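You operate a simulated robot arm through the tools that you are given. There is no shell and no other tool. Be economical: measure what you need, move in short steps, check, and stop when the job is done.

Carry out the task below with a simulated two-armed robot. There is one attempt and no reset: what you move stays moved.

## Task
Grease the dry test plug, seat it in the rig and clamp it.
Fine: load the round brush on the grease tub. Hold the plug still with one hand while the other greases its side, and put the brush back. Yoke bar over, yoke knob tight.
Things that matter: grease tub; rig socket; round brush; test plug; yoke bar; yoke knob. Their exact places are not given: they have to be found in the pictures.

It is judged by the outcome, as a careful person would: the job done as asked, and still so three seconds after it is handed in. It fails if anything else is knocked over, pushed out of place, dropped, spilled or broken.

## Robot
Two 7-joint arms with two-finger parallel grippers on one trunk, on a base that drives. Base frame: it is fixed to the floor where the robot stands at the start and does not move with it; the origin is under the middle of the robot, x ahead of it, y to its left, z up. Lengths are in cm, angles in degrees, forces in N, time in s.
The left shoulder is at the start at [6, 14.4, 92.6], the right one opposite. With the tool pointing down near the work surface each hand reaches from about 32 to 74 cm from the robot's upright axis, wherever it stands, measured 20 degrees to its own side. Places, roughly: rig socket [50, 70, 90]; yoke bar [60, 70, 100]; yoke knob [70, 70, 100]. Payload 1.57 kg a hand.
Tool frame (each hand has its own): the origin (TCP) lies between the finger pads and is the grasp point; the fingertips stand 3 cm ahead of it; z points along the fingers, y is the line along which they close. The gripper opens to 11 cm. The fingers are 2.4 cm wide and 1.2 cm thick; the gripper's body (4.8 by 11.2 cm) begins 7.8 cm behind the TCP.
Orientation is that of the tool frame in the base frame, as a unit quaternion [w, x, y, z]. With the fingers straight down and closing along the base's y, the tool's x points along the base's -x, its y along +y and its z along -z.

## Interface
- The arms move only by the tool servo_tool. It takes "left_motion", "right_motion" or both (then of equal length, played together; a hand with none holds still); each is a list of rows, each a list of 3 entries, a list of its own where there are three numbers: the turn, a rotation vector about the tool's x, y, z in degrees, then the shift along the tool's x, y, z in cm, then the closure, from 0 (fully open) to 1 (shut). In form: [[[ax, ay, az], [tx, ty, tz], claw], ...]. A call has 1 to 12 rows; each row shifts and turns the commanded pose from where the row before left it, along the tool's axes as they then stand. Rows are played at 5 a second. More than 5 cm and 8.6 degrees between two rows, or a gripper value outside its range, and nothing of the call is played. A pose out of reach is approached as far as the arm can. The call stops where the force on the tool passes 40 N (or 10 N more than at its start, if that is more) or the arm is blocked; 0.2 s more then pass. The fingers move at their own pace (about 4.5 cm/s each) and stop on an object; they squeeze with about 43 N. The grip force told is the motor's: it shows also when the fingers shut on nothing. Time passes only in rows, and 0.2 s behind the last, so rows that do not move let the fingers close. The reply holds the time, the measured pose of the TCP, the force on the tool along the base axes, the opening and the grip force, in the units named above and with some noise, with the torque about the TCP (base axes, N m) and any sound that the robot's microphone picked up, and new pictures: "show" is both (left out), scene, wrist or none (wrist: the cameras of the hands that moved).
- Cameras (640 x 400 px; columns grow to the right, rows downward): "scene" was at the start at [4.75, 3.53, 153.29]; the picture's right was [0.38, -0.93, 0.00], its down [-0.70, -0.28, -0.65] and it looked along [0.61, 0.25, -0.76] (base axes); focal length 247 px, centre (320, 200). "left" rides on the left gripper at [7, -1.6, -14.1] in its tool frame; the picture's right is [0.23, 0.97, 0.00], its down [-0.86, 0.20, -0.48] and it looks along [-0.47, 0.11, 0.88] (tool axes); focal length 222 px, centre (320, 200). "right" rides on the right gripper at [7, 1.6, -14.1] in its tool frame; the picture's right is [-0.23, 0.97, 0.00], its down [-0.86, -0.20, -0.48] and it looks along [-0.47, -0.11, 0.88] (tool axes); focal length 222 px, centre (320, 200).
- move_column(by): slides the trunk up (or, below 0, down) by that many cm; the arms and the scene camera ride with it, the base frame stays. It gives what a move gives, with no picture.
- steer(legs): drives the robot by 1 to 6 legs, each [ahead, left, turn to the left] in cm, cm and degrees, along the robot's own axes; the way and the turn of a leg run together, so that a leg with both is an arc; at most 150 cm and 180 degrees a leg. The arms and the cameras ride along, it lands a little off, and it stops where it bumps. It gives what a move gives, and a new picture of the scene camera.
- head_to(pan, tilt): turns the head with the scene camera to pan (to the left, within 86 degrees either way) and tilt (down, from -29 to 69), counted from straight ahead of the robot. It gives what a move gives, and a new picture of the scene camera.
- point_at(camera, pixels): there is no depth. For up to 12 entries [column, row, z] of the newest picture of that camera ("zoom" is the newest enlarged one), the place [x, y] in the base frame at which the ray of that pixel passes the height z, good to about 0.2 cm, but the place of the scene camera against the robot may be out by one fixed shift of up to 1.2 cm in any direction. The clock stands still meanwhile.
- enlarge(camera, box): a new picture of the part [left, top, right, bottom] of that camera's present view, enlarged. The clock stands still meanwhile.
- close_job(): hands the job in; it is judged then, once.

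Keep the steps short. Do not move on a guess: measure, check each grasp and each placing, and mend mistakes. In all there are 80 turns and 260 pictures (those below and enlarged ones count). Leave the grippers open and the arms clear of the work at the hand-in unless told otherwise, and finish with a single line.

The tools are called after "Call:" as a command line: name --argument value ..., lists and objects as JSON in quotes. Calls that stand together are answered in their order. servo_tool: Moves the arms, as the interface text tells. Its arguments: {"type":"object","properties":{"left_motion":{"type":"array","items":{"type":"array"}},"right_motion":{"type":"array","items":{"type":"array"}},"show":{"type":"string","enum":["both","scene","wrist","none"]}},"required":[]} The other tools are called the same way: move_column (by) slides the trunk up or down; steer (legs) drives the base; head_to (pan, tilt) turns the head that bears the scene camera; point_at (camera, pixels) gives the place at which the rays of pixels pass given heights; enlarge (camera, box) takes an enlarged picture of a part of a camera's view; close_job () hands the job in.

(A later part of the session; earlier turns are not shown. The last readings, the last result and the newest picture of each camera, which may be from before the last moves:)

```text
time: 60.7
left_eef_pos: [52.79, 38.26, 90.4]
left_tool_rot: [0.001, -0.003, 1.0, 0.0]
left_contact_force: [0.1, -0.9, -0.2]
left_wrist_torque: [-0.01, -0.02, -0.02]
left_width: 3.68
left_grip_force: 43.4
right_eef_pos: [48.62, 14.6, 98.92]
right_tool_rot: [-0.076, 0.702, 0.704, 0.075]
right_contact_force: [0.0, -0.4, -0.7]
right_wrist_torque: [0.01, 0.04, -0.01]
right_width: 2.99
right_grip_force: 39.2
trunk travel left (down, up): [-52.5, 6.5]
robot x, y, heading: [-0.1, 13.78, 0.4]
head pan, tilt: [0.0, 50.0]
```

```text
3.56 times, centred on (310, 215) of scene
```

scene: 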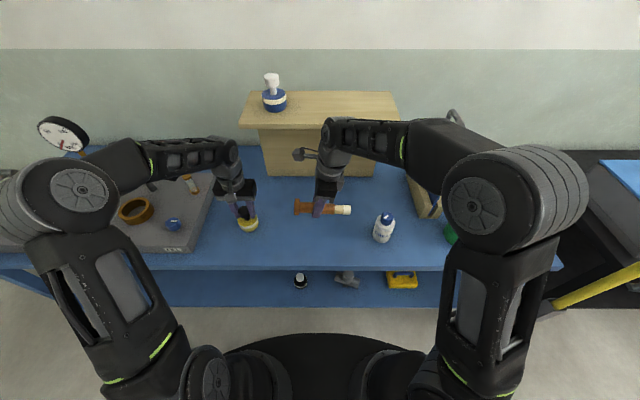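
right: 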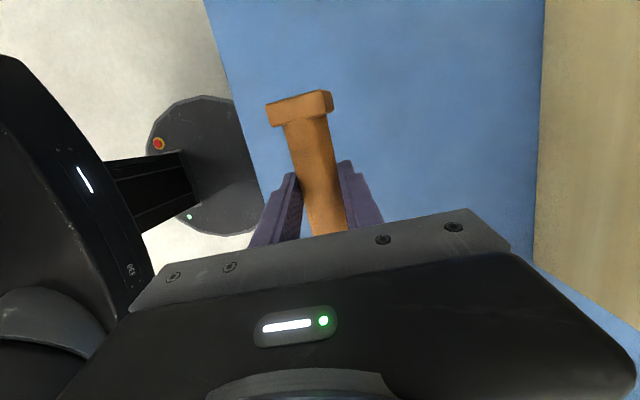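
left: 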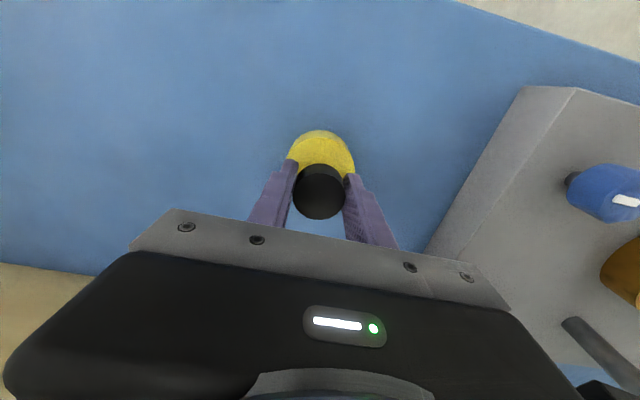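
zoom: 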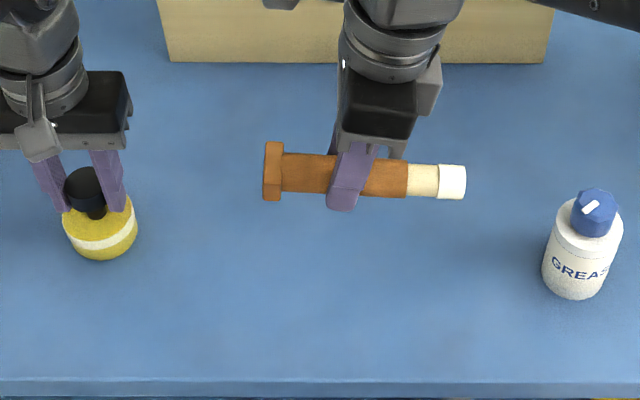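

Grease band on plug is clear. Lower the brush to its old place, then the last bit slowly until contact.

Call:
servo_tool --right_motion '[[[0, 0, 0], [1, -0.25, 4.5], 1], [[0, 0, 0], [1, -0.25, 4.5], 1], [[0, 0, 0], [0.88, 0, 4.2], 1]]' --show "none"

Call:
enlarge --camera "scene" --box '[220, 180, 400, 280]'

Call:
servo_tool --right_motion '[[[0, 0, 0], [-0.06, 0, 0.3], 1], [[0, 0, 0], [-0.06, 0, 0.3], 1]]' --show "none"

Call:
enlarge --camera "scene" --box '[220, 180, 400, 280]'

```text
time: 61.5
left_eef_pos: [52.81, 38.2, 90.49]
left_tool_rot: [0.0, -0.002, 1.0, 0.0]
left_contact_force: [-0.3, 0.1, -0.3]
left_wrist_torque: [-0.01, 0.01, -0.01]
left_width: 3.72
left_grip_force: 43.1
right_eef_pos: [48.13, 20.21, 86.43]
right_tool_rot: [-0.075, 0.702, 0.704, 0.074]
right_contact_force: [-0.3, 1.0, -0.8]
right_wrist_torque: [-0.01, 0.02, 0.03]
right_width: 3.03
right_grip_force: 39.4
trunk travel left (down, up): [-52.5, 6.5]
robot x, y, heading: [-0.12, 14.01, 0.3]
head pan, tilt: [0.0, 50.0]
```

```text
3.56 times, centred on (310, 230) of scene
```

zoom: 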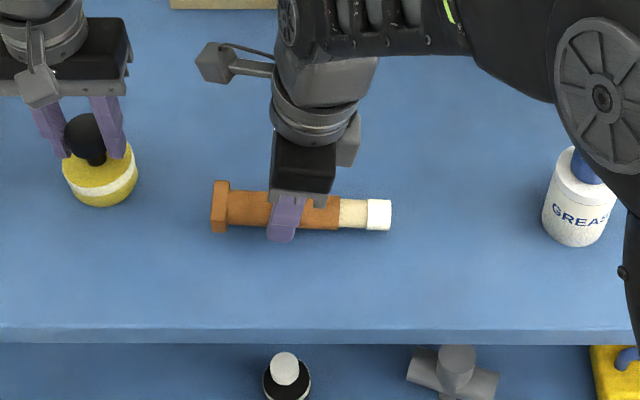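

```text
time: 62.1
left_eef_pos: [52.76, 38.28, 90.46]
left_tool_rot: [0.0, -0.004, 1.0, -0.001]
left_contact_force: [0.3, 0.2, -0.4]
left_wrist_torque: [-0.02, 0.01, 0.01]
left_width: 3.73
left_grip_force: 43.4
right_eef_pos: [48.04, 20.13, 85.84]
right_tool_rot: [-0.076, 0.7, 0.706, 0.075]
right_contact_force: [-0.4, -0.3, -1.6]
right_wrist_torque: [-0.02, -0.02, 0.04]
right_width: 3.01
right_grip_force: 39.3
trunk travel left (down, up): [-52.5, 6.5]
robot x, y, heading: [0.09, 13.69, 0.3]
head pan, tilt: [0.0, 50.0]
```

```text
3.56 times, centred on (310, 230) of scene
```

zoom: 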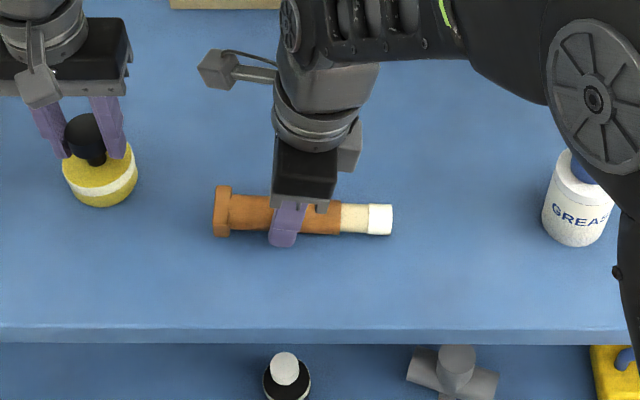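

Call:
servo_tool --right_motion '[[[0, 0, 0], [-0.06, 0, 0.3], 1], [[0, 0, 0], [-0.06, 0, 0.3], 1], [[0, 0, 0], [-0.04, 0, 0.2], 1], [[0, 0, 0], [0, 0, 0], 1]]' --show "none"

Call:
enlarge --camera "scene" --box '[230, 190, 390, 290]'

```text
time: 63.1
left_eef_pos: [52.58, 38.34, 90.47]
left_tool_rot: [0.0, -0.003, 1.0, -0.001]
left_contact_force: [-0.6, 0.6, 0.1]
left_wrist_torque: [0.02, 0.0, 0.0]
left_width: 3.71
left_grip_force: 42.9
right_eef_pos: [48.09, 20.24, 85.33]
right_tool_rot: [-0.073, 0.702, 0.705, 0.075]
right_contact_force: [-1.9, 3.8, 19.2]
right_wrist_torque: [-0.88, 0.06, -0.1]
right_width: 2.99
right_grip_force: 39.7
trunk travel left (down, up): [-52.5, 6.5]
robot x, y, heading: [0.13, 13.72, 0.4]
head pan, tilt: [0.0, 50.0]
```

```text
4.00 times, centred on (310, 240) of scene
```

zoom: 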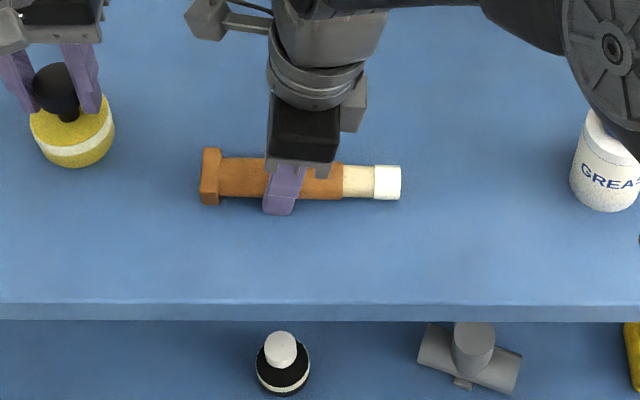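

Brush is resting on the table (19 N). Ease up slightly, open, and rise.

Call:
servo_tool --right_motion '[[[0, 0, 0], [0.04, 0, -0.2], 1], [[0, -2, 0], [0, 0, 0], 1], [[0, 0, 0], [0, 0, 0], 0.6], [[0, 0, 0], [0, 0, 0], 0.45], [[0, 0, 0], [0, 0, 0], 0.3], [[0, 0, 0], [0, 0, 0], 0.3], [[0, 0, 0], [0, 0, -4], 0.3], [[0, -5, 0], [0, 0, -5], 0.3], [[0, -5, 0], [0, 0, -5], 0]]' --show "both"

Call:
enlarge --camera "scene" --box '[230, 190, 390, 290]'

```text
time: 65.1
left_eef_pos: [52.7, 38.2, 90.44]
left_tool_rot: [-0.001, -0.002, 1.0, 0.0]
left_contact_force: [-0.4, -0.5, 0.9]
left_wrist_torque: [-0.01, 0.03, -0.01]
left_width: 3.71
left_grip_force: 43.4
right_eef_pos: [47.79, 18.1, 99.34]
right_tool_rot: [0.0, 0.705, 0.709, -0.001]
right_contact_force: [0.1, 0.2, 0.4]
right_wrist_torque: [-0.02, -0.01, 0.0]
right_width: 11.01
right_grip_force: 0.4
trunk travel left (down, up): [-52.5, 6.5]
robot x, y, heading: [-0.1, 13.56, 0.5]
head pan, tilt: [0.0, 50.0]
```

scene: 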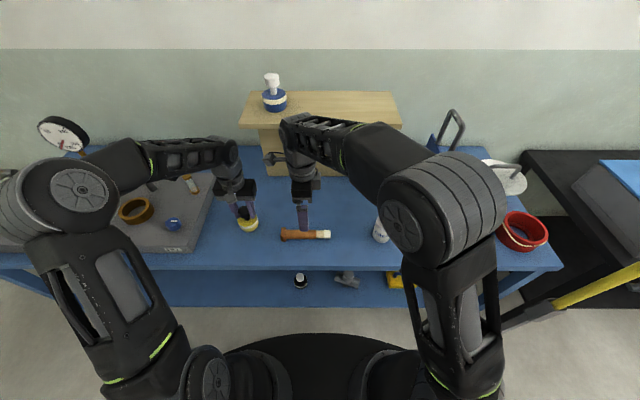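
right: 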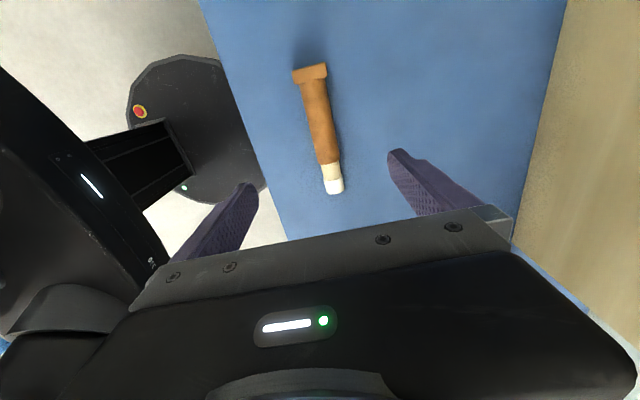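

```text
4.00 times, centred on (310, 240) of scene
```

zoom: 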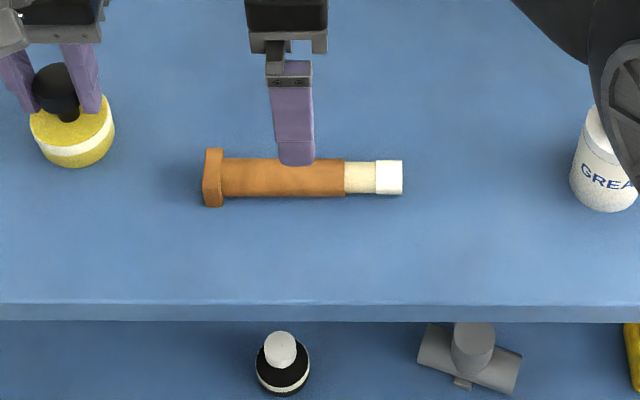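

Brush is back at its place. Now lift the plug with the left hand and draw back; right hand turns back to normal yaw and up for driving.

Call:
servo_tool --left_motion '[[[0, 0, 0], [0, 0, -2], 1], [[0, 0, 0], [0, 0, -4], 1], [[0, 0, 0], [0, 0, -4], 1], [[0, 0, 0], [0, 0, -4], 1], [[0, 0, 0], [3, 0, 0], 1], [[0, 0, 0], [4, 0, 0], 1], [[0, 0, 0], [4, 0, 0], 1], [[0, 0, 0], [3, 0, 0], 1], [[0, 0, 0], [0, 0, 0], 1], [[0, 0, 0], [0, 0, 0], 1], [[0, 0, 0], [0, 0, 0], 1]]' --right_motion '[[[0, 0, -8.2], [0, 0, -3], 0], [[0, 0, -8.2], [0, 0, -3], 0], [[0, 0, -8.2], [0, 0, -3], 0], [[0, 0, -8.2], [0, 0, 0], 0], [[0, 0, -8.2], [0, 0, 0], 0], [[0, 0, -8.2], [0, 0, 0], 0], [[0, 0, -8.2], [0, 0, 0], 0], [[0, 0, -8.2], [0, 0, 0], 0], [[0, 0, -8.2], [0, 0, 0], 0], [[0, 0, -8.2], [0, 0, 0], 0], [[0, 0, -8], [4, -1, 0], 0]]' --show "both"

```text
time: 67.5
left_eef_pos: [38.47, 38.25, 104.51]
left_tool_rot: [0.001, -0.002, 1.0, 0.0]
left_contact_force: [0.1, 0.0, -0.5]
left_wrist_torque: [0.01, -0.01, -0.01]
left_width: 3.71
left_grip_force: 42.6
right_eef_pos: [43.85, 17.58, 108.1]
right_tool_rot: [0.0, -0.003, 1.0, 0.001]
right_contact_force: [-0.3, 0.4, 0.3]
right_wrist_torque: [0.01, -0.03, -0.02]
right_width: 11.02
right_grip_force: 0.0
trunk travel left (down, up): [-52.5, 6.5]
robot x, y, heading: [-0.45, 14.21, 0.4]
head pan, tilt: [0.0, 50.0]
```

scene: 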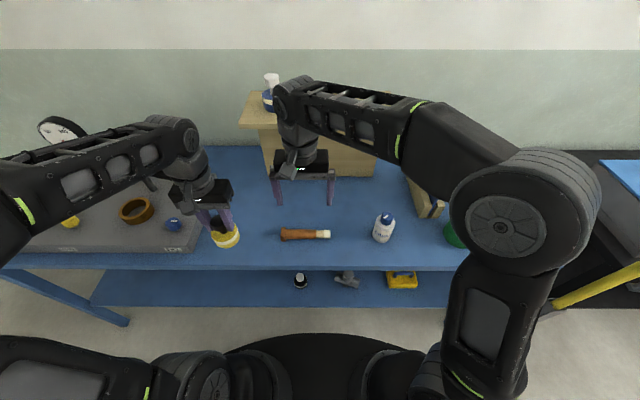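
right: 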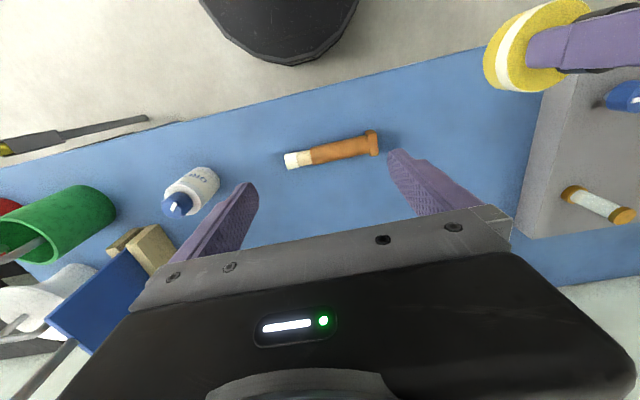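
left: 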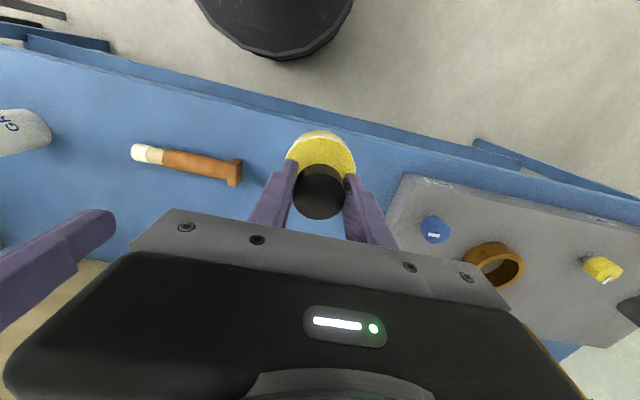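

Plug lifted. Drive left 42 cm to stand in front of the rig.

Call:
steer --legs '[[0, 43, 0]]'

Call:
enlarge --camera "scene" --box '[160, 100, 400, 260]'

```text
time: 70.1
left_eef_pos: [38.52, 81.36, 104.48]
left_tool_rot: [-0.001, -0.002, 1.0, 0.0]
left_contact_force: [-0.5, 0.9, -1.1]
left_wrist_torque: [-0.01, -0.01, -0.01]
left_width: 3.73
left_grip_force: 42.6
right_eef_pos: [43.68, 60.87, 108.14]
right_tool_rot: [-0.001, -0.003, 1.0, 0.0]
right_contact_force: [-0.7, -0.3, -0.4]
right_wrist_torque: [0.0, 0.0, -0.01]
right_width: 11.02
right_grip_force: 0.1
trunk travel left (down, up): [-52.5, 6.5]
robot x, y, heading: [-0.31, 56.78, 0.2]
head pan, tilt: [0.0, 50.0]
```

scene: 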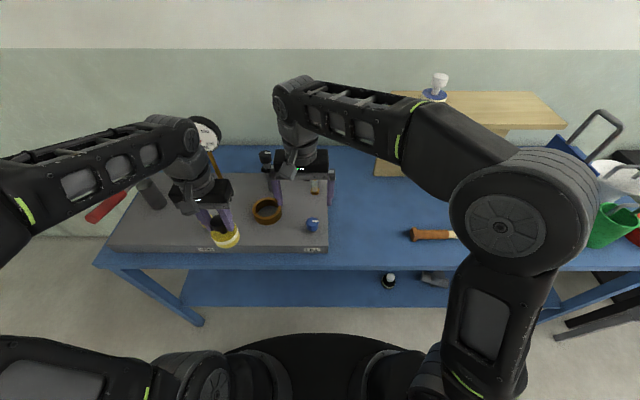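

```text
2.50 times, centred on (280, 180) of scene
```

zoom: 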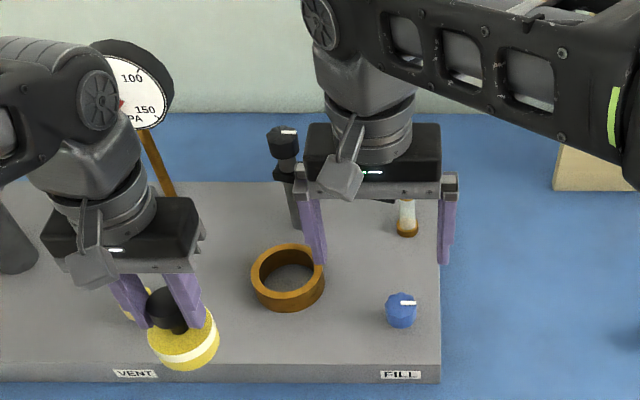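

Call:
enlarge --camera "right" --box '[0, 0, 640, 400]'

Call:
enlarge --camera "left" --box '[0, 0, 640, 400]'

```text
1.00 times, centred on (320, 200) of right
```

zoom: 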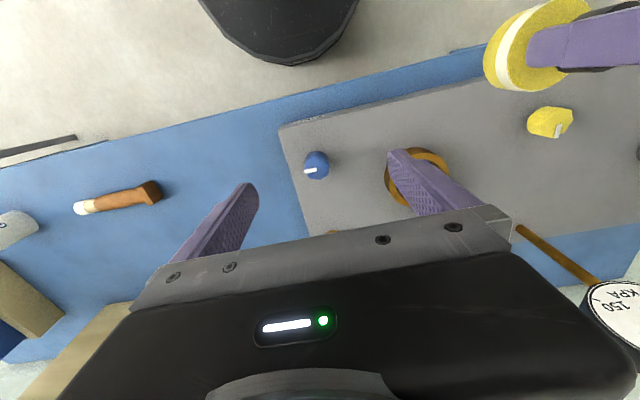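

```text
1.00 times, centred on (320, 200) of left
```

zoom: 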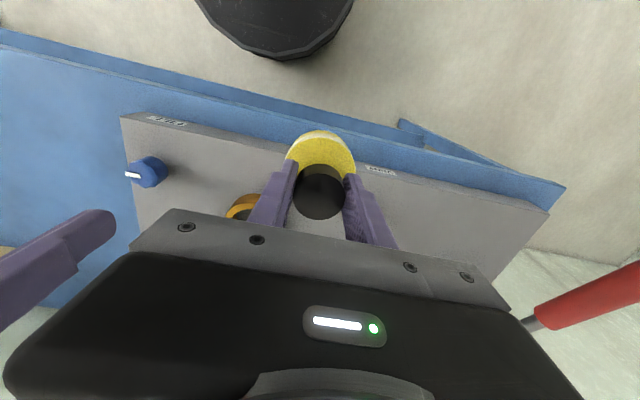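

Shift the left hand further left and bring the right hand's camera over the socket to measure it.

Call:
servo_tool --left_motion '[[[0, 0, 0], [0, 4, 0], 1], [[0, 0, 0], [0, 4, 0], 1], [[0, 0, 0], [0, 0, 0], 1], [[0, 0, 0], [0, 0, 0], 1]]' --right_motion '[[[0, 0, 0], [0, 0, 0], 0], [[0, 0, 0], [0, 4, 0], 0], [[0, 0, 0], [-1, 4, 0], 0], [[0, 0, 0], [-1, 3, 0], 0]]' --show "wrist"

Call:
enlarge --camera "right" --box '[220, 80, 420, 205]'

```text
time: 71.1
left_eef_pos: [38.44, 89.3, 104.38]
left_tool_rot: [0.0, -0.001, 1.0, 0.0]
left_contact_force: [0.0, -0.7, -1.5]
left_wrist_torque: [0.02, 0.02, 0.01]
left_width: 3.72
left_grip_force: 43.1
right_eef_pos: [44.68, 67.67, 108.38]
right_tool_rot: [0.0, -0.003, 1.0, 0.001]
right_contact_force: [-0.2, -0.5, 0.3]
right_wrist_torque: [-0.03, 0.05, 0.03]
right_width: 11.01
right_grip_force: 0.0
right hand out of reach, approached as far as the arm can: row 3, 4
trunk travel left (down, up): [-52.5, 6.5]
robot x, y, heading: [-0.31, 56.22, 0.0]
head pan, tilt: [0.0, 50.0]
```

right: 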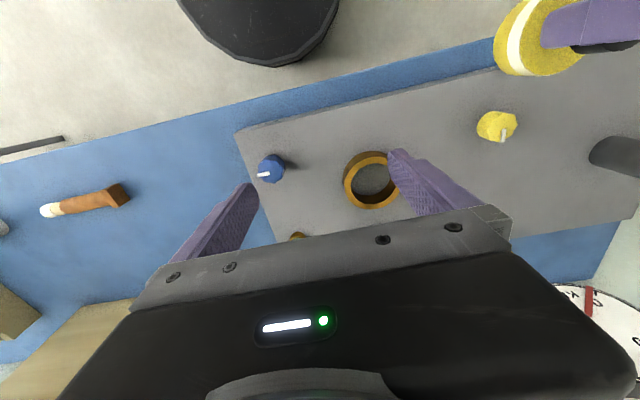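
left: 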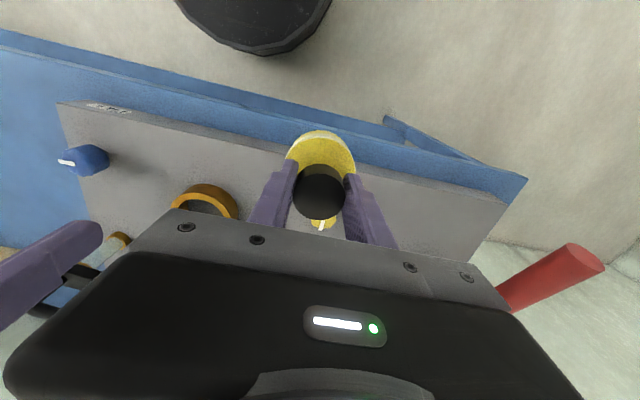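

```text
3.20 times, centred on (320, 142) of right
```

zoom: 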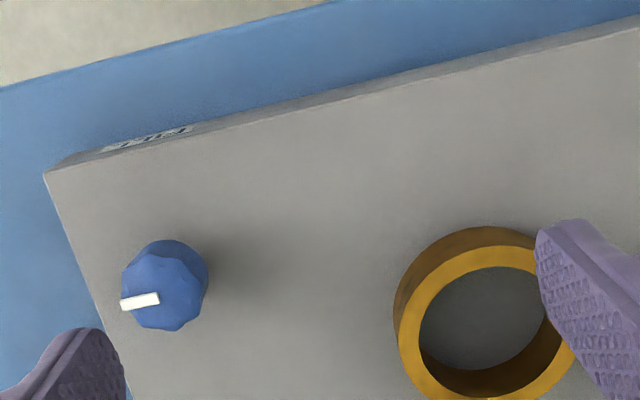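

Ring centre ≈ (53.9, 73.9), top ≈ 90.4, inner Ø≈6.5; the plug Ø≈6.1, so I need a better fix. Bring both hands right by 8, drive left 8, and view the ring fully centred.

Call:
servo_tool --left_motion '[[[0, 0, 0], [0, 0, 0], 1], [[0, 0, 0], [0, -4, 0], 1], [[0, 0, 0], [0, -4, 0], 1]]' --right_motion '[[[0, 0, 0], [0, -4, 0], 0], [[0, 0, 0], [0, -4, 0], 0], [[0, 0, 0], [0, 0, 0], 0]]' --show "none"

Call:
steer --legs '[[0, 8, 0]]'

Call:
servo_tool --right_motion '[[[0, 0, 0], [0, 3.5, 0], 0], [[0, 0, 0], [0, 3, 0], 0]]' --show "wrist"

Call:
enlarge --camera "right" --box '[240, 120, 400, 220]'

```text
time: 71.9
left_eef_pos: [38.63, 81.26, 104.39]
left_tool_rot: [0.0, -0.002, 1.0, 0.001]
left_contact_force: [-1.6, -0.3, -0.9]
left_wrist_torque: [0.0, 0.01, -0.03]
left_width: 3.72
left_grip_force: 43.2
right_eef_pos: [44.65, 59.66, 108.05]
right_tool_rot: [-0.001, -0.003, 1.0, 0.001]
right_contact_force: [0.7, -1.1, 0.6]
right_wrist_torque: [-0.03, -0.01, 0.0]
right_width: 11.01
right_grip_force: 0.0
trunk travel left (down, up): [-52.5, 6.5]
robot x, y, heading: [-0.25, 56.85, 0.3]
head pan, tilt: [0.0, 50.0]
```

```text
time: 73.0
left_eef_pos: [38.52, 89.48, 104.36]
left_tool_rot: [0.0, -0.002, 1.0, 0.0]
left_contact_force: [-0.6, -0.3, -0.8]
left_wrist_torque: [-0.02, -0.03, 0.02]
left_width: 3.68
left_grip_force: 43.3
right_eef_pos: [44.66, 67.93, 108.24]
right_tool_rot: [-0.001, -0.001, 1.0, 0.0]
right_contact_force: [0.8, 0.6, -0.1]
right_wrist_torque: [-0.03, -0.02, 0.01]
right_width: 11.01
right_grip_force: 0.1
trunk travel left (down, up): [-52.5, 6.5]
robot x, y, heading: [-0.86, 64.73, 0.3]
head pan, tilt: [0.0, 50.0]
```

scene: 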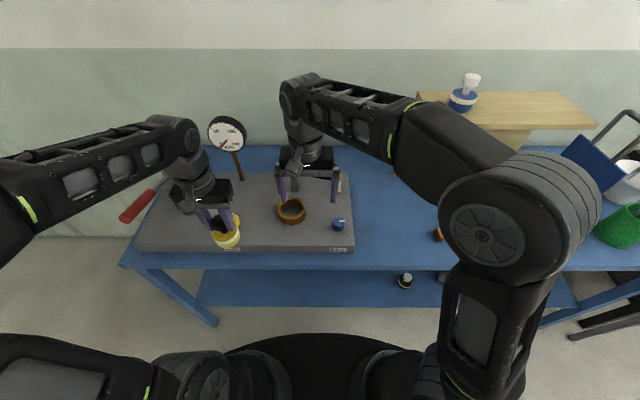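

```text
time: 73.6
left_eef_pos: [38.6, 89.37, 104.31]
left_tool_rot: [0.001, -0.002, 1.0, 0.0]
left_contact_force: [0.0, -0.4, -0.5]
left_wrist_torque: [-0.02, 0.03, -0.01]
left_width: 3.7
left_grip_force: 42.9
right_eef_pos: [44.46, 74.48, 108.09]
right_tool_rot: [-0.001, -0.002, 1.0, 0.0]
right_contact_force: [0.1, -0.3, 0.4]
right_wrist_torque: [0.0, -0.03, -0.01]
right_width: 11.0
right_grip_force: 0.0
trunk travel left (down, up): [-52.5, 6.5]
robot x, y, heading: [-0.24, 64.78, 0.1]
head pan, tilt: [0.0, 50.0]
```

right: 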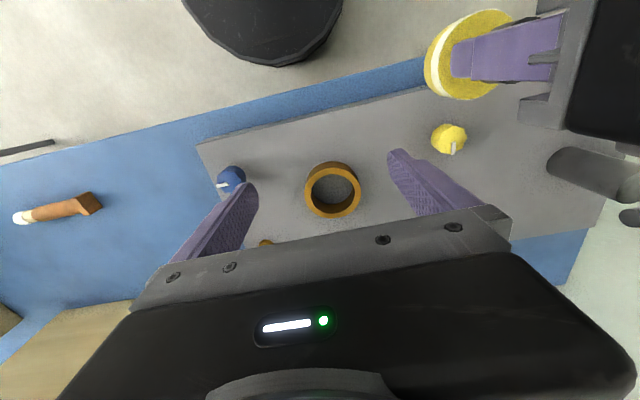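

```text
4.00 times, centred on (320, 170) of right
```

zoom: 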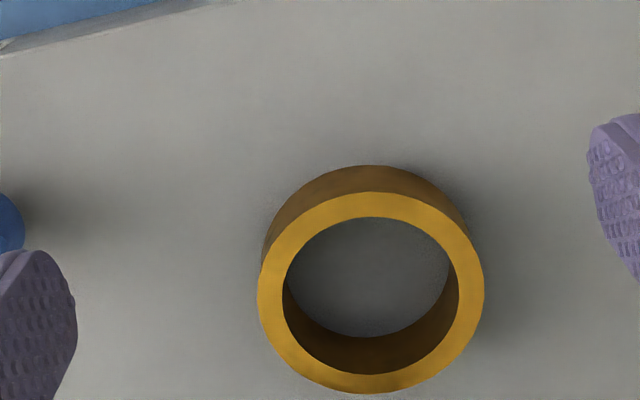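

Call:
point_at --camera "zoom" --pixels '[[371, 293.5, 89.5], [371, 293.5, 90], [371, 293.5, 90.5], [371, 191, 89.5], [371, 191, 90.5], [371, 393, 90], [371, 165, 86], [371, 165, 87], [371, 165, 88], [282, 294, 90], [460, 294, 90]]'

Call:
enlarge --camera "scene" --box '[240, 170, 340, 232]'

```text
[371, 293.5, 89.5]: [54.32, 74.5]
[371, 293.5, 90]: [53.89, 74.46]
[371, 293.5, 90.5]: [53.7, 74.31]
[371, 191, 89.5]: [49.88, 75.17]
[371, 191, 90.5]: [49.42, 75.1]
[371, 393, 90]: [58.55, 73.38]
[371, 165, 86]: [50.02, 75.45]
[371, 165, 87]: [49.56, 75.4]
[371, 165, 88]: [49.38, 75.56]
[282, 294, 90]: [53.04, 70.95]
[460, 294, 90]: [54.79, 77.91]
```

```text
6.40 times, centred on (290, 201) of scene
```

zoom: 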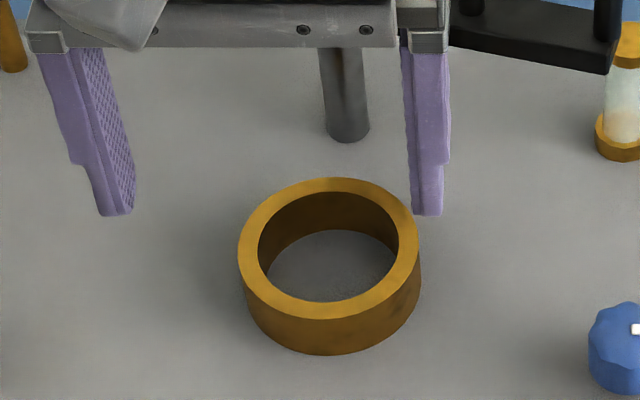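

Call:
point_at --camera "zoom" --pixels '[[329, 248, 89.5], [329, 248, 90], [329, 248, 90.5], [348, 130, 86.5], [600, 70, 98], [600, 70, 100]]'

Call:
servo_tool --right_motion '[[[0, 0, 0], [0, -5, 0], 0], [[0, 0, 0], [0, -5, 0], 0], [[0, 0, 0], [0, -5, 0], 0], [[0, 0, 0], [0, -5, 0], 0]]' --left_motion '[[[0, 0, 0], [0, 0, 0], 1], [[0, 0, 0], [0, -5, 0], 1], [[0, 0, 0], [-3, -4, 0], 1], [[0, 0, 0], [-4, -3, 0], 1]]' --show "both"

Call:
enlarge --camera "scene" --box '[220, 110, 380, 210]'

```text
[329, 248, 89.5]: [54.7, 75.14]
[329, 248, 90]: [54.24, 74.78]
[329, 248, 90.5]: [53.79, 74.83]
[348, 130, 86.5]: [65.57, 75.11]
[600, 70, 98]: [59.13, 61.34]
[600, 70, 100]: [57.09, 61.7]
```

```text
time: 74.6
left_eef_pos: [45.74, 77.37, 104.26]
left_tool_rot: [0.0, -0.003, 1.0, 0.0]
left_contact_force: [0.0, -0.6, -1.6]
left_wrist_torque: [0.0, 0.0, 0.01]
left_width: 3.74
left_grip_force: 43.2
right_eef_pos: [44.63, 54.28, 107.84]
right_tool_rot: [-0.002, -0.002, 1.0, 0.001]
right_contact_force: [0.2, -0.6, -0.1]
right_wrist_torque: [0.02, -0.01, -0.01]
right_width: 11.0
right_grip_force: 0.1
trunk travel left (down, up): [-52.5, 6.5]
robot x, y, heading: [-0.57, 64.72, 0.3]
head pan, tilt: [0.0, 50.0]
```

scene: 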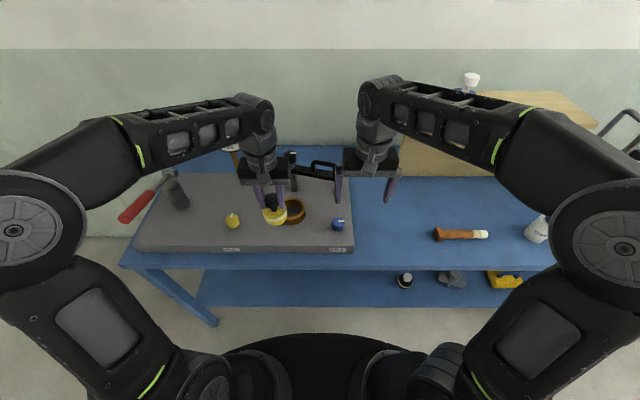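
right: 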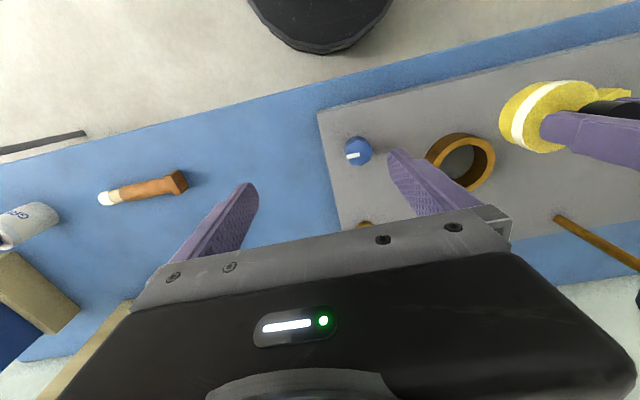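
left: 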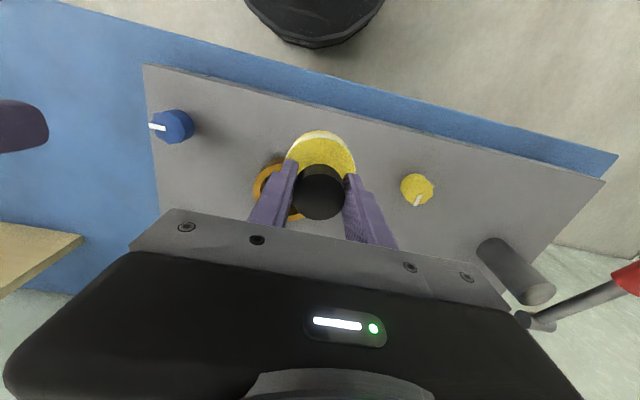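

```text
4.00 times, centred on (300, 160) of scene
```

zoom: 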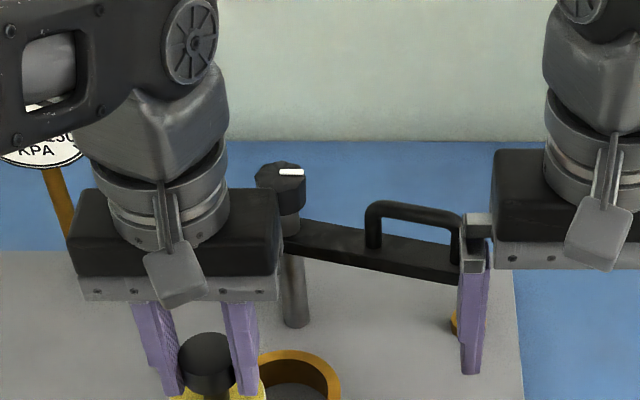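

Post stands ~11.5 behind the ring. Move the plug above the socket centre (54.0, 74.4) and compare in the picture before lowering.

Call:
servo_tool --left_motion '[[[0, 0, 0], [-4, -1.5, 0], 1], [[0, 0, 0], [-4.3, -1.5, 0], 1], [[0, 0, 0], [0, 0, 3.3], 1], [[0, 0, 0], [0, 0, 0], 1]]' --show "none"

Call:
enlarge --camera "scene" --box '[240, 160, 340, 222]'

Call:
enlarge --camera "right" --box '[380, 70, 640, 232]'

Call:
enlarge --camera "left" --box '[220, 90, 420, 215]'

```text
time: 75.6
left_eef_pos: [54.05, 74.54, 101.04]
left_tool_rot: [0.0, -0.002, 1.0, 0.0]
left_contact_force: [0.0, -0.9, -1.1]
left_wrist_torque: [0.01, 0.02, 0.02]
left_width: 3.72
left_grip_force: 42.8
right_eef_pos: [44.71, 54.54, 108.01]
right_tool_rot: [0.0, -0.001, 1.0, 0.0]
right_contact_force: [-0.5, 1.0, -0.5]
right_wrist_torque: [-0.02, 0.01, -0.01]
right_width: 10.99
right_grip_force: 0.1
trunk travel left (down, up): [-52.5, 6.5]
robot x, y, heading: [-0.55, 64.79, 0.0]
head pan, tilt: [0.0, 50.0]
```

```text
6.40 times, centred on (290, 191) of scene
```

zoom: 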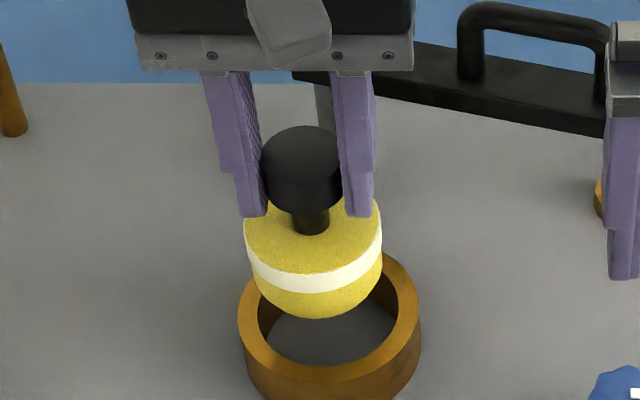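

```text
2.46 times, centred on (510, 151) of right
```

zoom: 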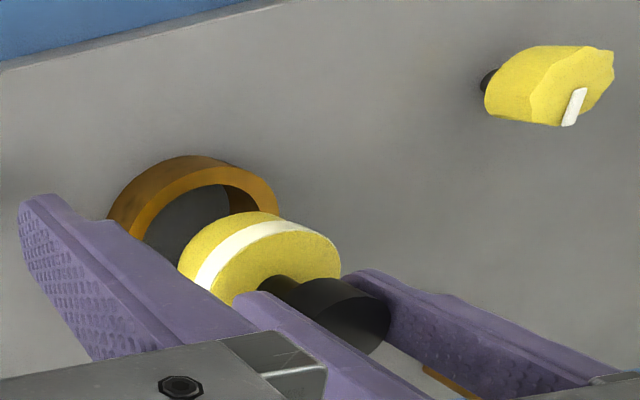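

```text
3.20 times, centred on (320, 152) of left
```

zoom: 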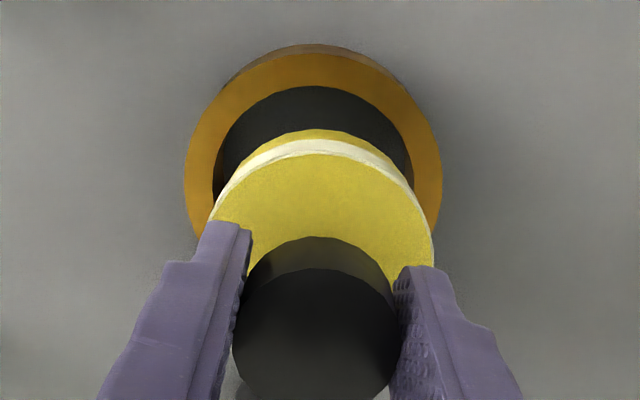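

Call:
enlarge --camera "scene" --box '[240, 160, 340, 222]'

Call:
point_at --camera "zoom" --pixels '[[313, 232, 96.6], [243, 232, 96.6], [383, 232, 96.6], [329, 312, 90], [239, 312, 90], [420, 312, 90], [317, 318, 92.6], [329, 382, 90]]'

```text
6.40 times, centred on (290, 191) of scene
```

zoom: 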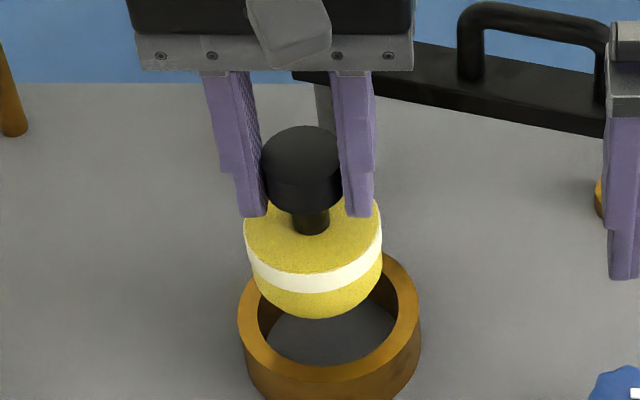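

```text
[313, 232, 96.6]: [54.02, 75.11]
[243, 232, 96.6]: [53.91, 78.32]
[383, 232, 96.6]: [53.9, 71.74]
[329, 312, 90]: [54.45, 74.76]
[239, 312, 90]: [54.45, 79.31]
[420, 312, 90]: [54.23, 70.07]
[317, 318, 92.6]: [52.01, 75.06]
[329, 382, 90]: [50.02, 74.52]
```

Picture says the plug sits ~0.25 too far to +y. Correct and lower carefully.

Call:
servo_tool --left_motion '[[[0, 0, 0], [-0.1, -0.25, 1], 1], [[0, 0, 0], [0, 0, 0.9], 1], [[0, 0, 0], [0, 0, 0.4], 1], [[0, 0, 0], [0, 0, 0.4], 1], [[0, 0, 0], [0, 0, 0], 1]]' --show "none"

Call:
enlarge --camera "scene" --box '[240, 160, 340, 222]'

Call:
enlarge --camera "left" --box '[220, 90, 420, 215]'

```text
time: 76.8
left_eef_pos: [54.04, 74.3, 98.65]
left_tool_rot: [0.003, -0.002, 1.0, 0.0]
left_contact_force: [-0.3, 2.3, 20.6]
left_wrist_torque: [-0.09, -0.67, 0.08]
left_width: 3.72
left_grip_force: 42.8
right_eef_pos: [44.43, 54.41, 108.06]
right_tool_rot: [0.001, -0.003, 1.0, 0.001]
right_contact_force: [-0.4, -0.3, 0.8]
right_wrist_torque: [0.0, -0.02, 0.0]
right_width: 11.0
right_grip_force: 0.1
trunk travel left (down, up): [-52.5, 6.5]
robot x, y, heading: [-0.13, 64.69, 0.3]
head pan, tilt: [0.0, 50.0]
```

```text
6.40 times, centred on (290, 191) of scene
```

zoom: 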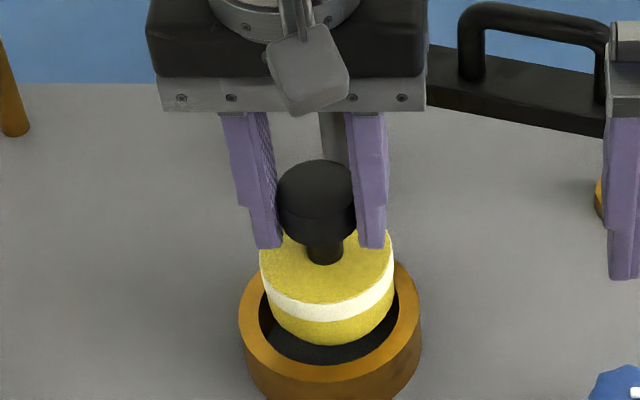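

```text
3.20 times, centred on (320, 152) of left
```

zoom: 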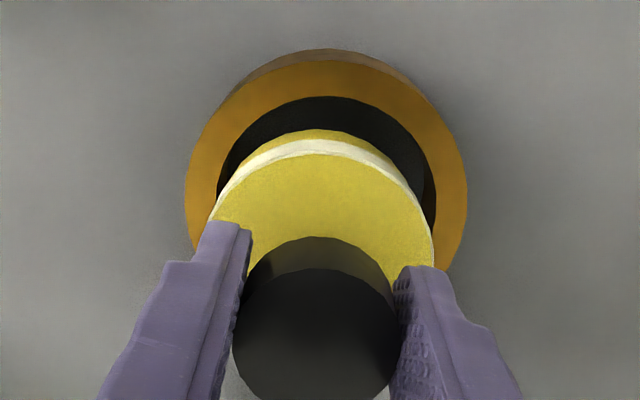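

Rim contact on the far (+x) side (torque shows 3.3 cm ahead). Lift a little, move back 0.4 toward the robot, and lower again.

Call:
servo_tool --left_motion '[[[0, 0, 0], [0, 0, -0.7], 1], [[0, 0, 0], [0.4, 0.05, 0], 1], [[0, 0, 0], [0, 0, 0.5], 1], [[0, 0, 0], [0, 0, 0.4], 1], [[0, 0, 0], [0, 0, 0.4], 1], [[0, 0, 0], [0, 0, 0], 1]]' --show "none"

Call:
enlarge --camera "scene" --box '[240, 160, 340, 222]'

```text
time: 78.2
left_eef_pos: [53.65, 74.18, 97.67]
left_tool_rot: [0.0, -0.001, 1.0, 0.0]
left_contact_force: [-0.2, 0.2, -0.9]
left_wrist_torque: [0.0, 0.0, -0.02]
left_width: 3.7
left_grip_force: 43.3
right_eef_pos: [44.67, 54.41, 108.01]
right_tool_rot: [0.0, -0.001, 1.0, 0.001]
right_contact_force: [-0.2, -0.2, -0.3]
right_wrist_torque: [-0.02, 0.0, -0.04]
right_width: 11.01
right_grip_force: 0.1
trunk travel left (down, up): [-52.5, 6.5]
robot x, y, heading: [-0.13, 64.72, 0.3]
head pan, tilt: [0.0, 50.0]
```

```text
6.40 times, centred on (290, 191) of scene
```

zoom: 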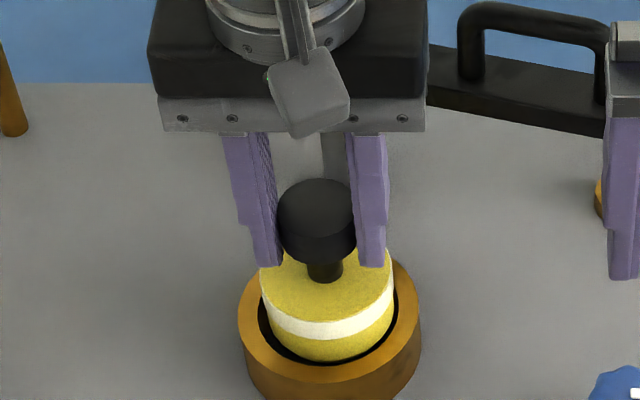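

It is entering freely now. Continue down in small steps until it seats.

Call:
servo_tool --left_motion '[[[0, 0, 0], [0, 0, 0.6], 1], [[0, 0, 0], [0, 0, 0.6], 1], [[0, 0, 0], [0, 0, 0.5], 1], [[0, 0, 0], [0, 0, 0.4], 1], [[0, 0, 0], [0, 0, 0.4], 1], [[0, 0, 0], [0, 0, 0.3], 1], [[0, 0, 0], [0, 0, 0.3], 1]]' --show "none"

Call:
enlarge --camera "scene" --box '[240, 160, 340, 222]'

```text
time: 79.8
left_eef_pos: [53.66, 74.28, 95.12]
left_tool_rot: [0.004, -0.004, 1.0, -0.001]
left_contact_force: [3.7, 6.7, 16.2]
left_wrist_torque: [0.8, 0.29, 0.06]
left_width: 3.74
left_grip_force: 42.6
right_eef_pos: [44.35, 54.5, 108.02]
right_tool_rot: [0.001, -0.003, 1.0, 0.001]
right_contact_force: [0.6, 0.0, -0.1]
right_wrist_torque: [-0.02, -0.01, -0.01]
right_width: 11.04
right_grip_force: 0.0
trunk travel left (down, up): [-52.5, 6.5]
robot x, y, heading: [-0.28, 64.86, 0.2]
head pan, tilt: [0.0, 50.0]
```

```text
6.40 times, centred on (290, 191) of scene
```

zoom: 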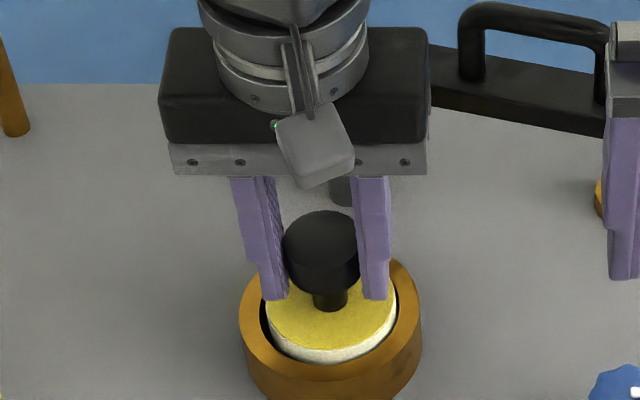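

Contact with side force from the −y side: shift +y 0.2 and press a bit more.

Call:
servo_tool --left_motion '[[[0, 0, 0], [-0.05, 0.2, -0.3], 1], [[0, 0, 0], [0, 0, 0.2], 1], [[0, 0, 0], [0, 0, 0.3], 1], [[0, 0, 0], [0, 0, 0.3], 1], [[0, 0, 0], [0, 0, 0], 1]]' --show "none"

Call:
enlarge --camera "scene" --box '[240, 160, 340, 222]'

Call:
enlarge --camera "right" --box '[380, 70, 640, 232]'

```text
time: 81.0
left_eef_pos: [53.58, 74.21, 94.54]
left_tool_rot: [0.003, -0.002, 1.0, -0.001]
left_contact_force: [-0.4, -8.7, 36.0]
left_wrist_torque: [-0.14, -0.01, -0.03]
left_width: 3.71
left_grip_force: 42.7
right_eef_pos: [44.35, 54.26, 108.09]
right_tool_rot: [0.001, -0.002, 1.0, 0.001]
right_contact_force: [0.6, -0.4, -0.4]
right_wrist_torque: [0.01, 0.01, -0.01]
right_width: 11.02
right_grip_force: 0.0
trunk travel left (down, up): [-52.5, 6.5]
robot x, y, heading: [-0.22, 64.72, 0.2]
head pan, tilt: [0.0, 50.0]
```

```text
6.40 times, centred on (290, 191) of scene
```

zoom: 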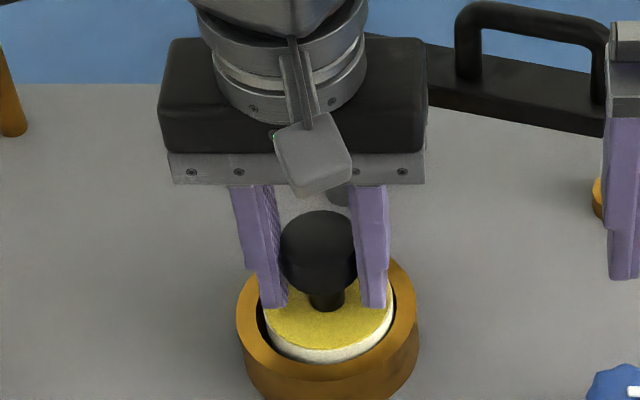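

```text
2.46 times, centred on (510, 151) of right
```

zoom: 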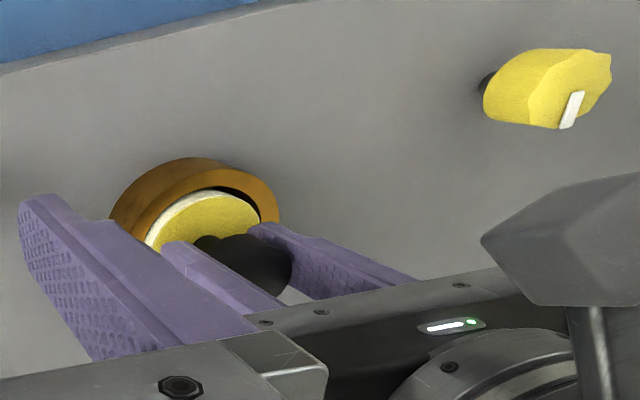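

36 N straight down with no further travel: the plug is bottomed in the socket. Release, rise and back off the left hand.

Call:
servo_tool --left_motion '[[[0, 0, 0], [0, 0, -0.5], 1], [[0, 0, 0], [0, 0, 0], 0.5], [[0, 0, 0], [0, 0, 0], 0.3], [[0, 0, 0], [0, 0, 0], 0.3], [[0, 0, 0], [0, 0, -4], 0.2], [[0, 0, 0], [0, 0, -4], 0.1], [[0, 0, 0], [0, 0, -4], 0], [[0, 0, 0], [4, 0, 0], 0], [[0, 0, 0], [4, 2, 0], 0], [[0, 0, 0], [4, 2, 0], 0], [[0, 0, 0], [3, 4, 0], 0]]' --show "both"

Call:
enlarge --camera "scene" --box '[230, 130, 370, 218]'

```text
time: 83.4
left_eef_pos: [38.74, 82.59, 106.77]
left_tool_rot: [0.0, -0.002, 1.0, 0.0]
left_contact_force: [-1.0, 0.5, -0.4]
left_wrist_torque: [0.01, -0.03, 0.0]
left_width: 11.0
left_grip_force: 0.1
right_eef_pos: [44.56, 54.47, 108.0]
right_tool_rot: [0.001, -0.002, 1.0, 0.0]
right_contact_force: [0.4, 0.6, 0.0]
right_wrist_torque: [-0.03, -0.02, -0.02]
right_width: 11.01
right_grip_force: 0.1
trunk travel left (down, up): [-52.5, 6.5]
robot x, y, heading: [0.16, 64.58, 0.3]
head pan, tilt: [0.0, 50.0]
```

scene: 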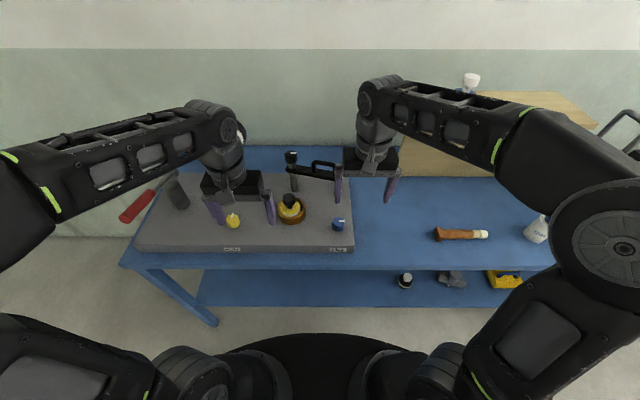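
left: 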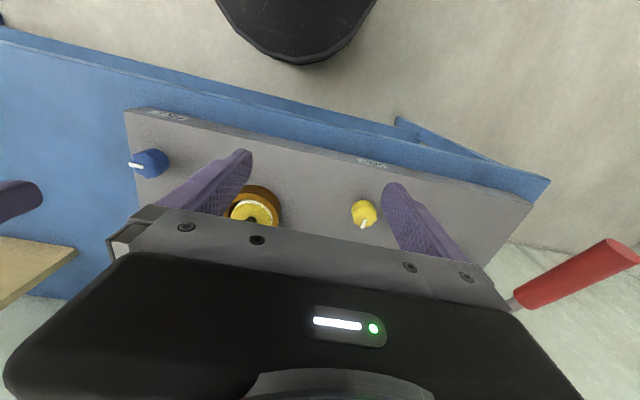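

```text
4.55 times, centred on (300, 174) of scene
```

zoom: 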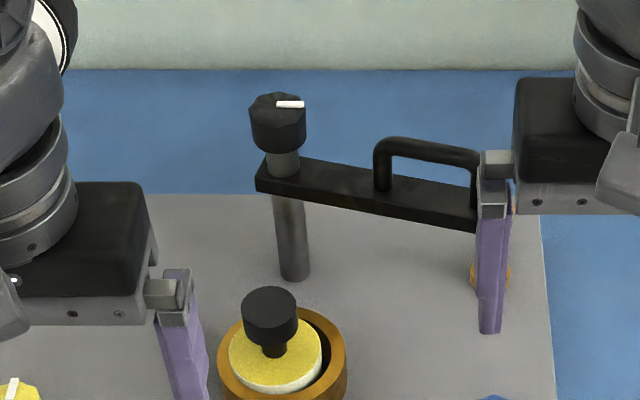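

Plug rests in the socket. Now the bar: move the right hand back and over so its camera sees bar, handle and knob.

Call:
servo_tool --right_motion '[[[0, 0, 0], [0, 0, -4], 0], [[0, 0, 0], [-4, 2, 0], 0], [[0, 0, 0], [-4, 3, 0], 0], [[0, 0, 0], [-2, 2, 0], 0]]' --show "both"

Call:
enlarge --camera "right" --box '[220, 100, 460, 250]'

```text
time: 84.4
left_eef_pos: [38.63, 82.32, 106.87]
left_tool_rot: [-0.001, -0.002, 1.0, 0.0]
left_contact_force: [-1.4, -0.2, 0.4]
left_wrist_torque: [0.04, -0.08, -0.03]
left_width: 11.0
left_grip_force: 0.1
right_eef_pos: [49.21, 58.04, 110.44]
right_tool_rot: [0.0, -0.001, 1.0, 0.002]
right_contact_force: [0.0, -0.9, -0.3]
right_wrist_torque: [0.01, -0.04, -0.03]
right_width: 10.99
right_grip_force: 0.0
right hand out of reach, approached as far as the arm can: row 1, 2, 4
trunk travel left (down, up): [-52.5, 6.5]
robot x, y, heading: [-0.38, 64.83, 0.1]
head pan, tilt: [0.0, 50.0]
```

scene: 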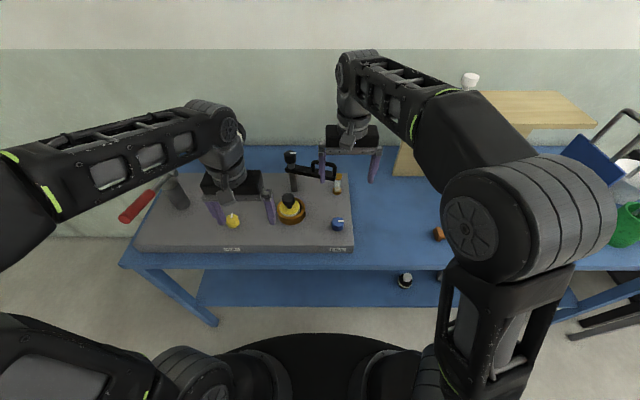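
right: 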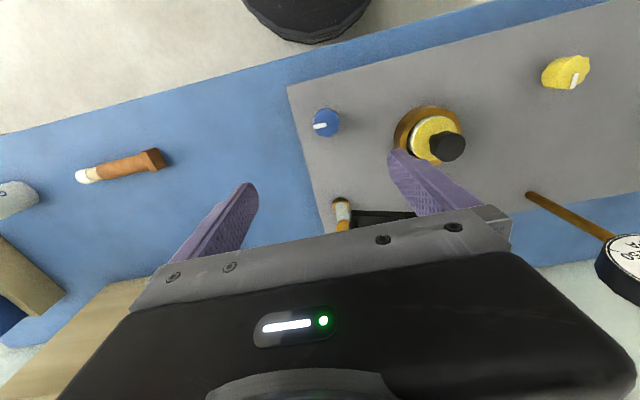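

```text
2.67 times, centred on (340, 175) of right
```

zoom: 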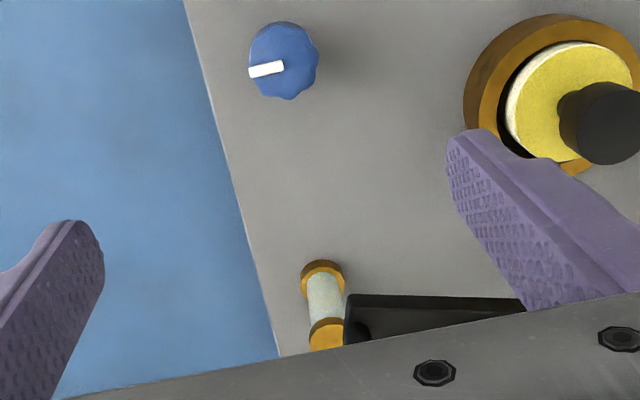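

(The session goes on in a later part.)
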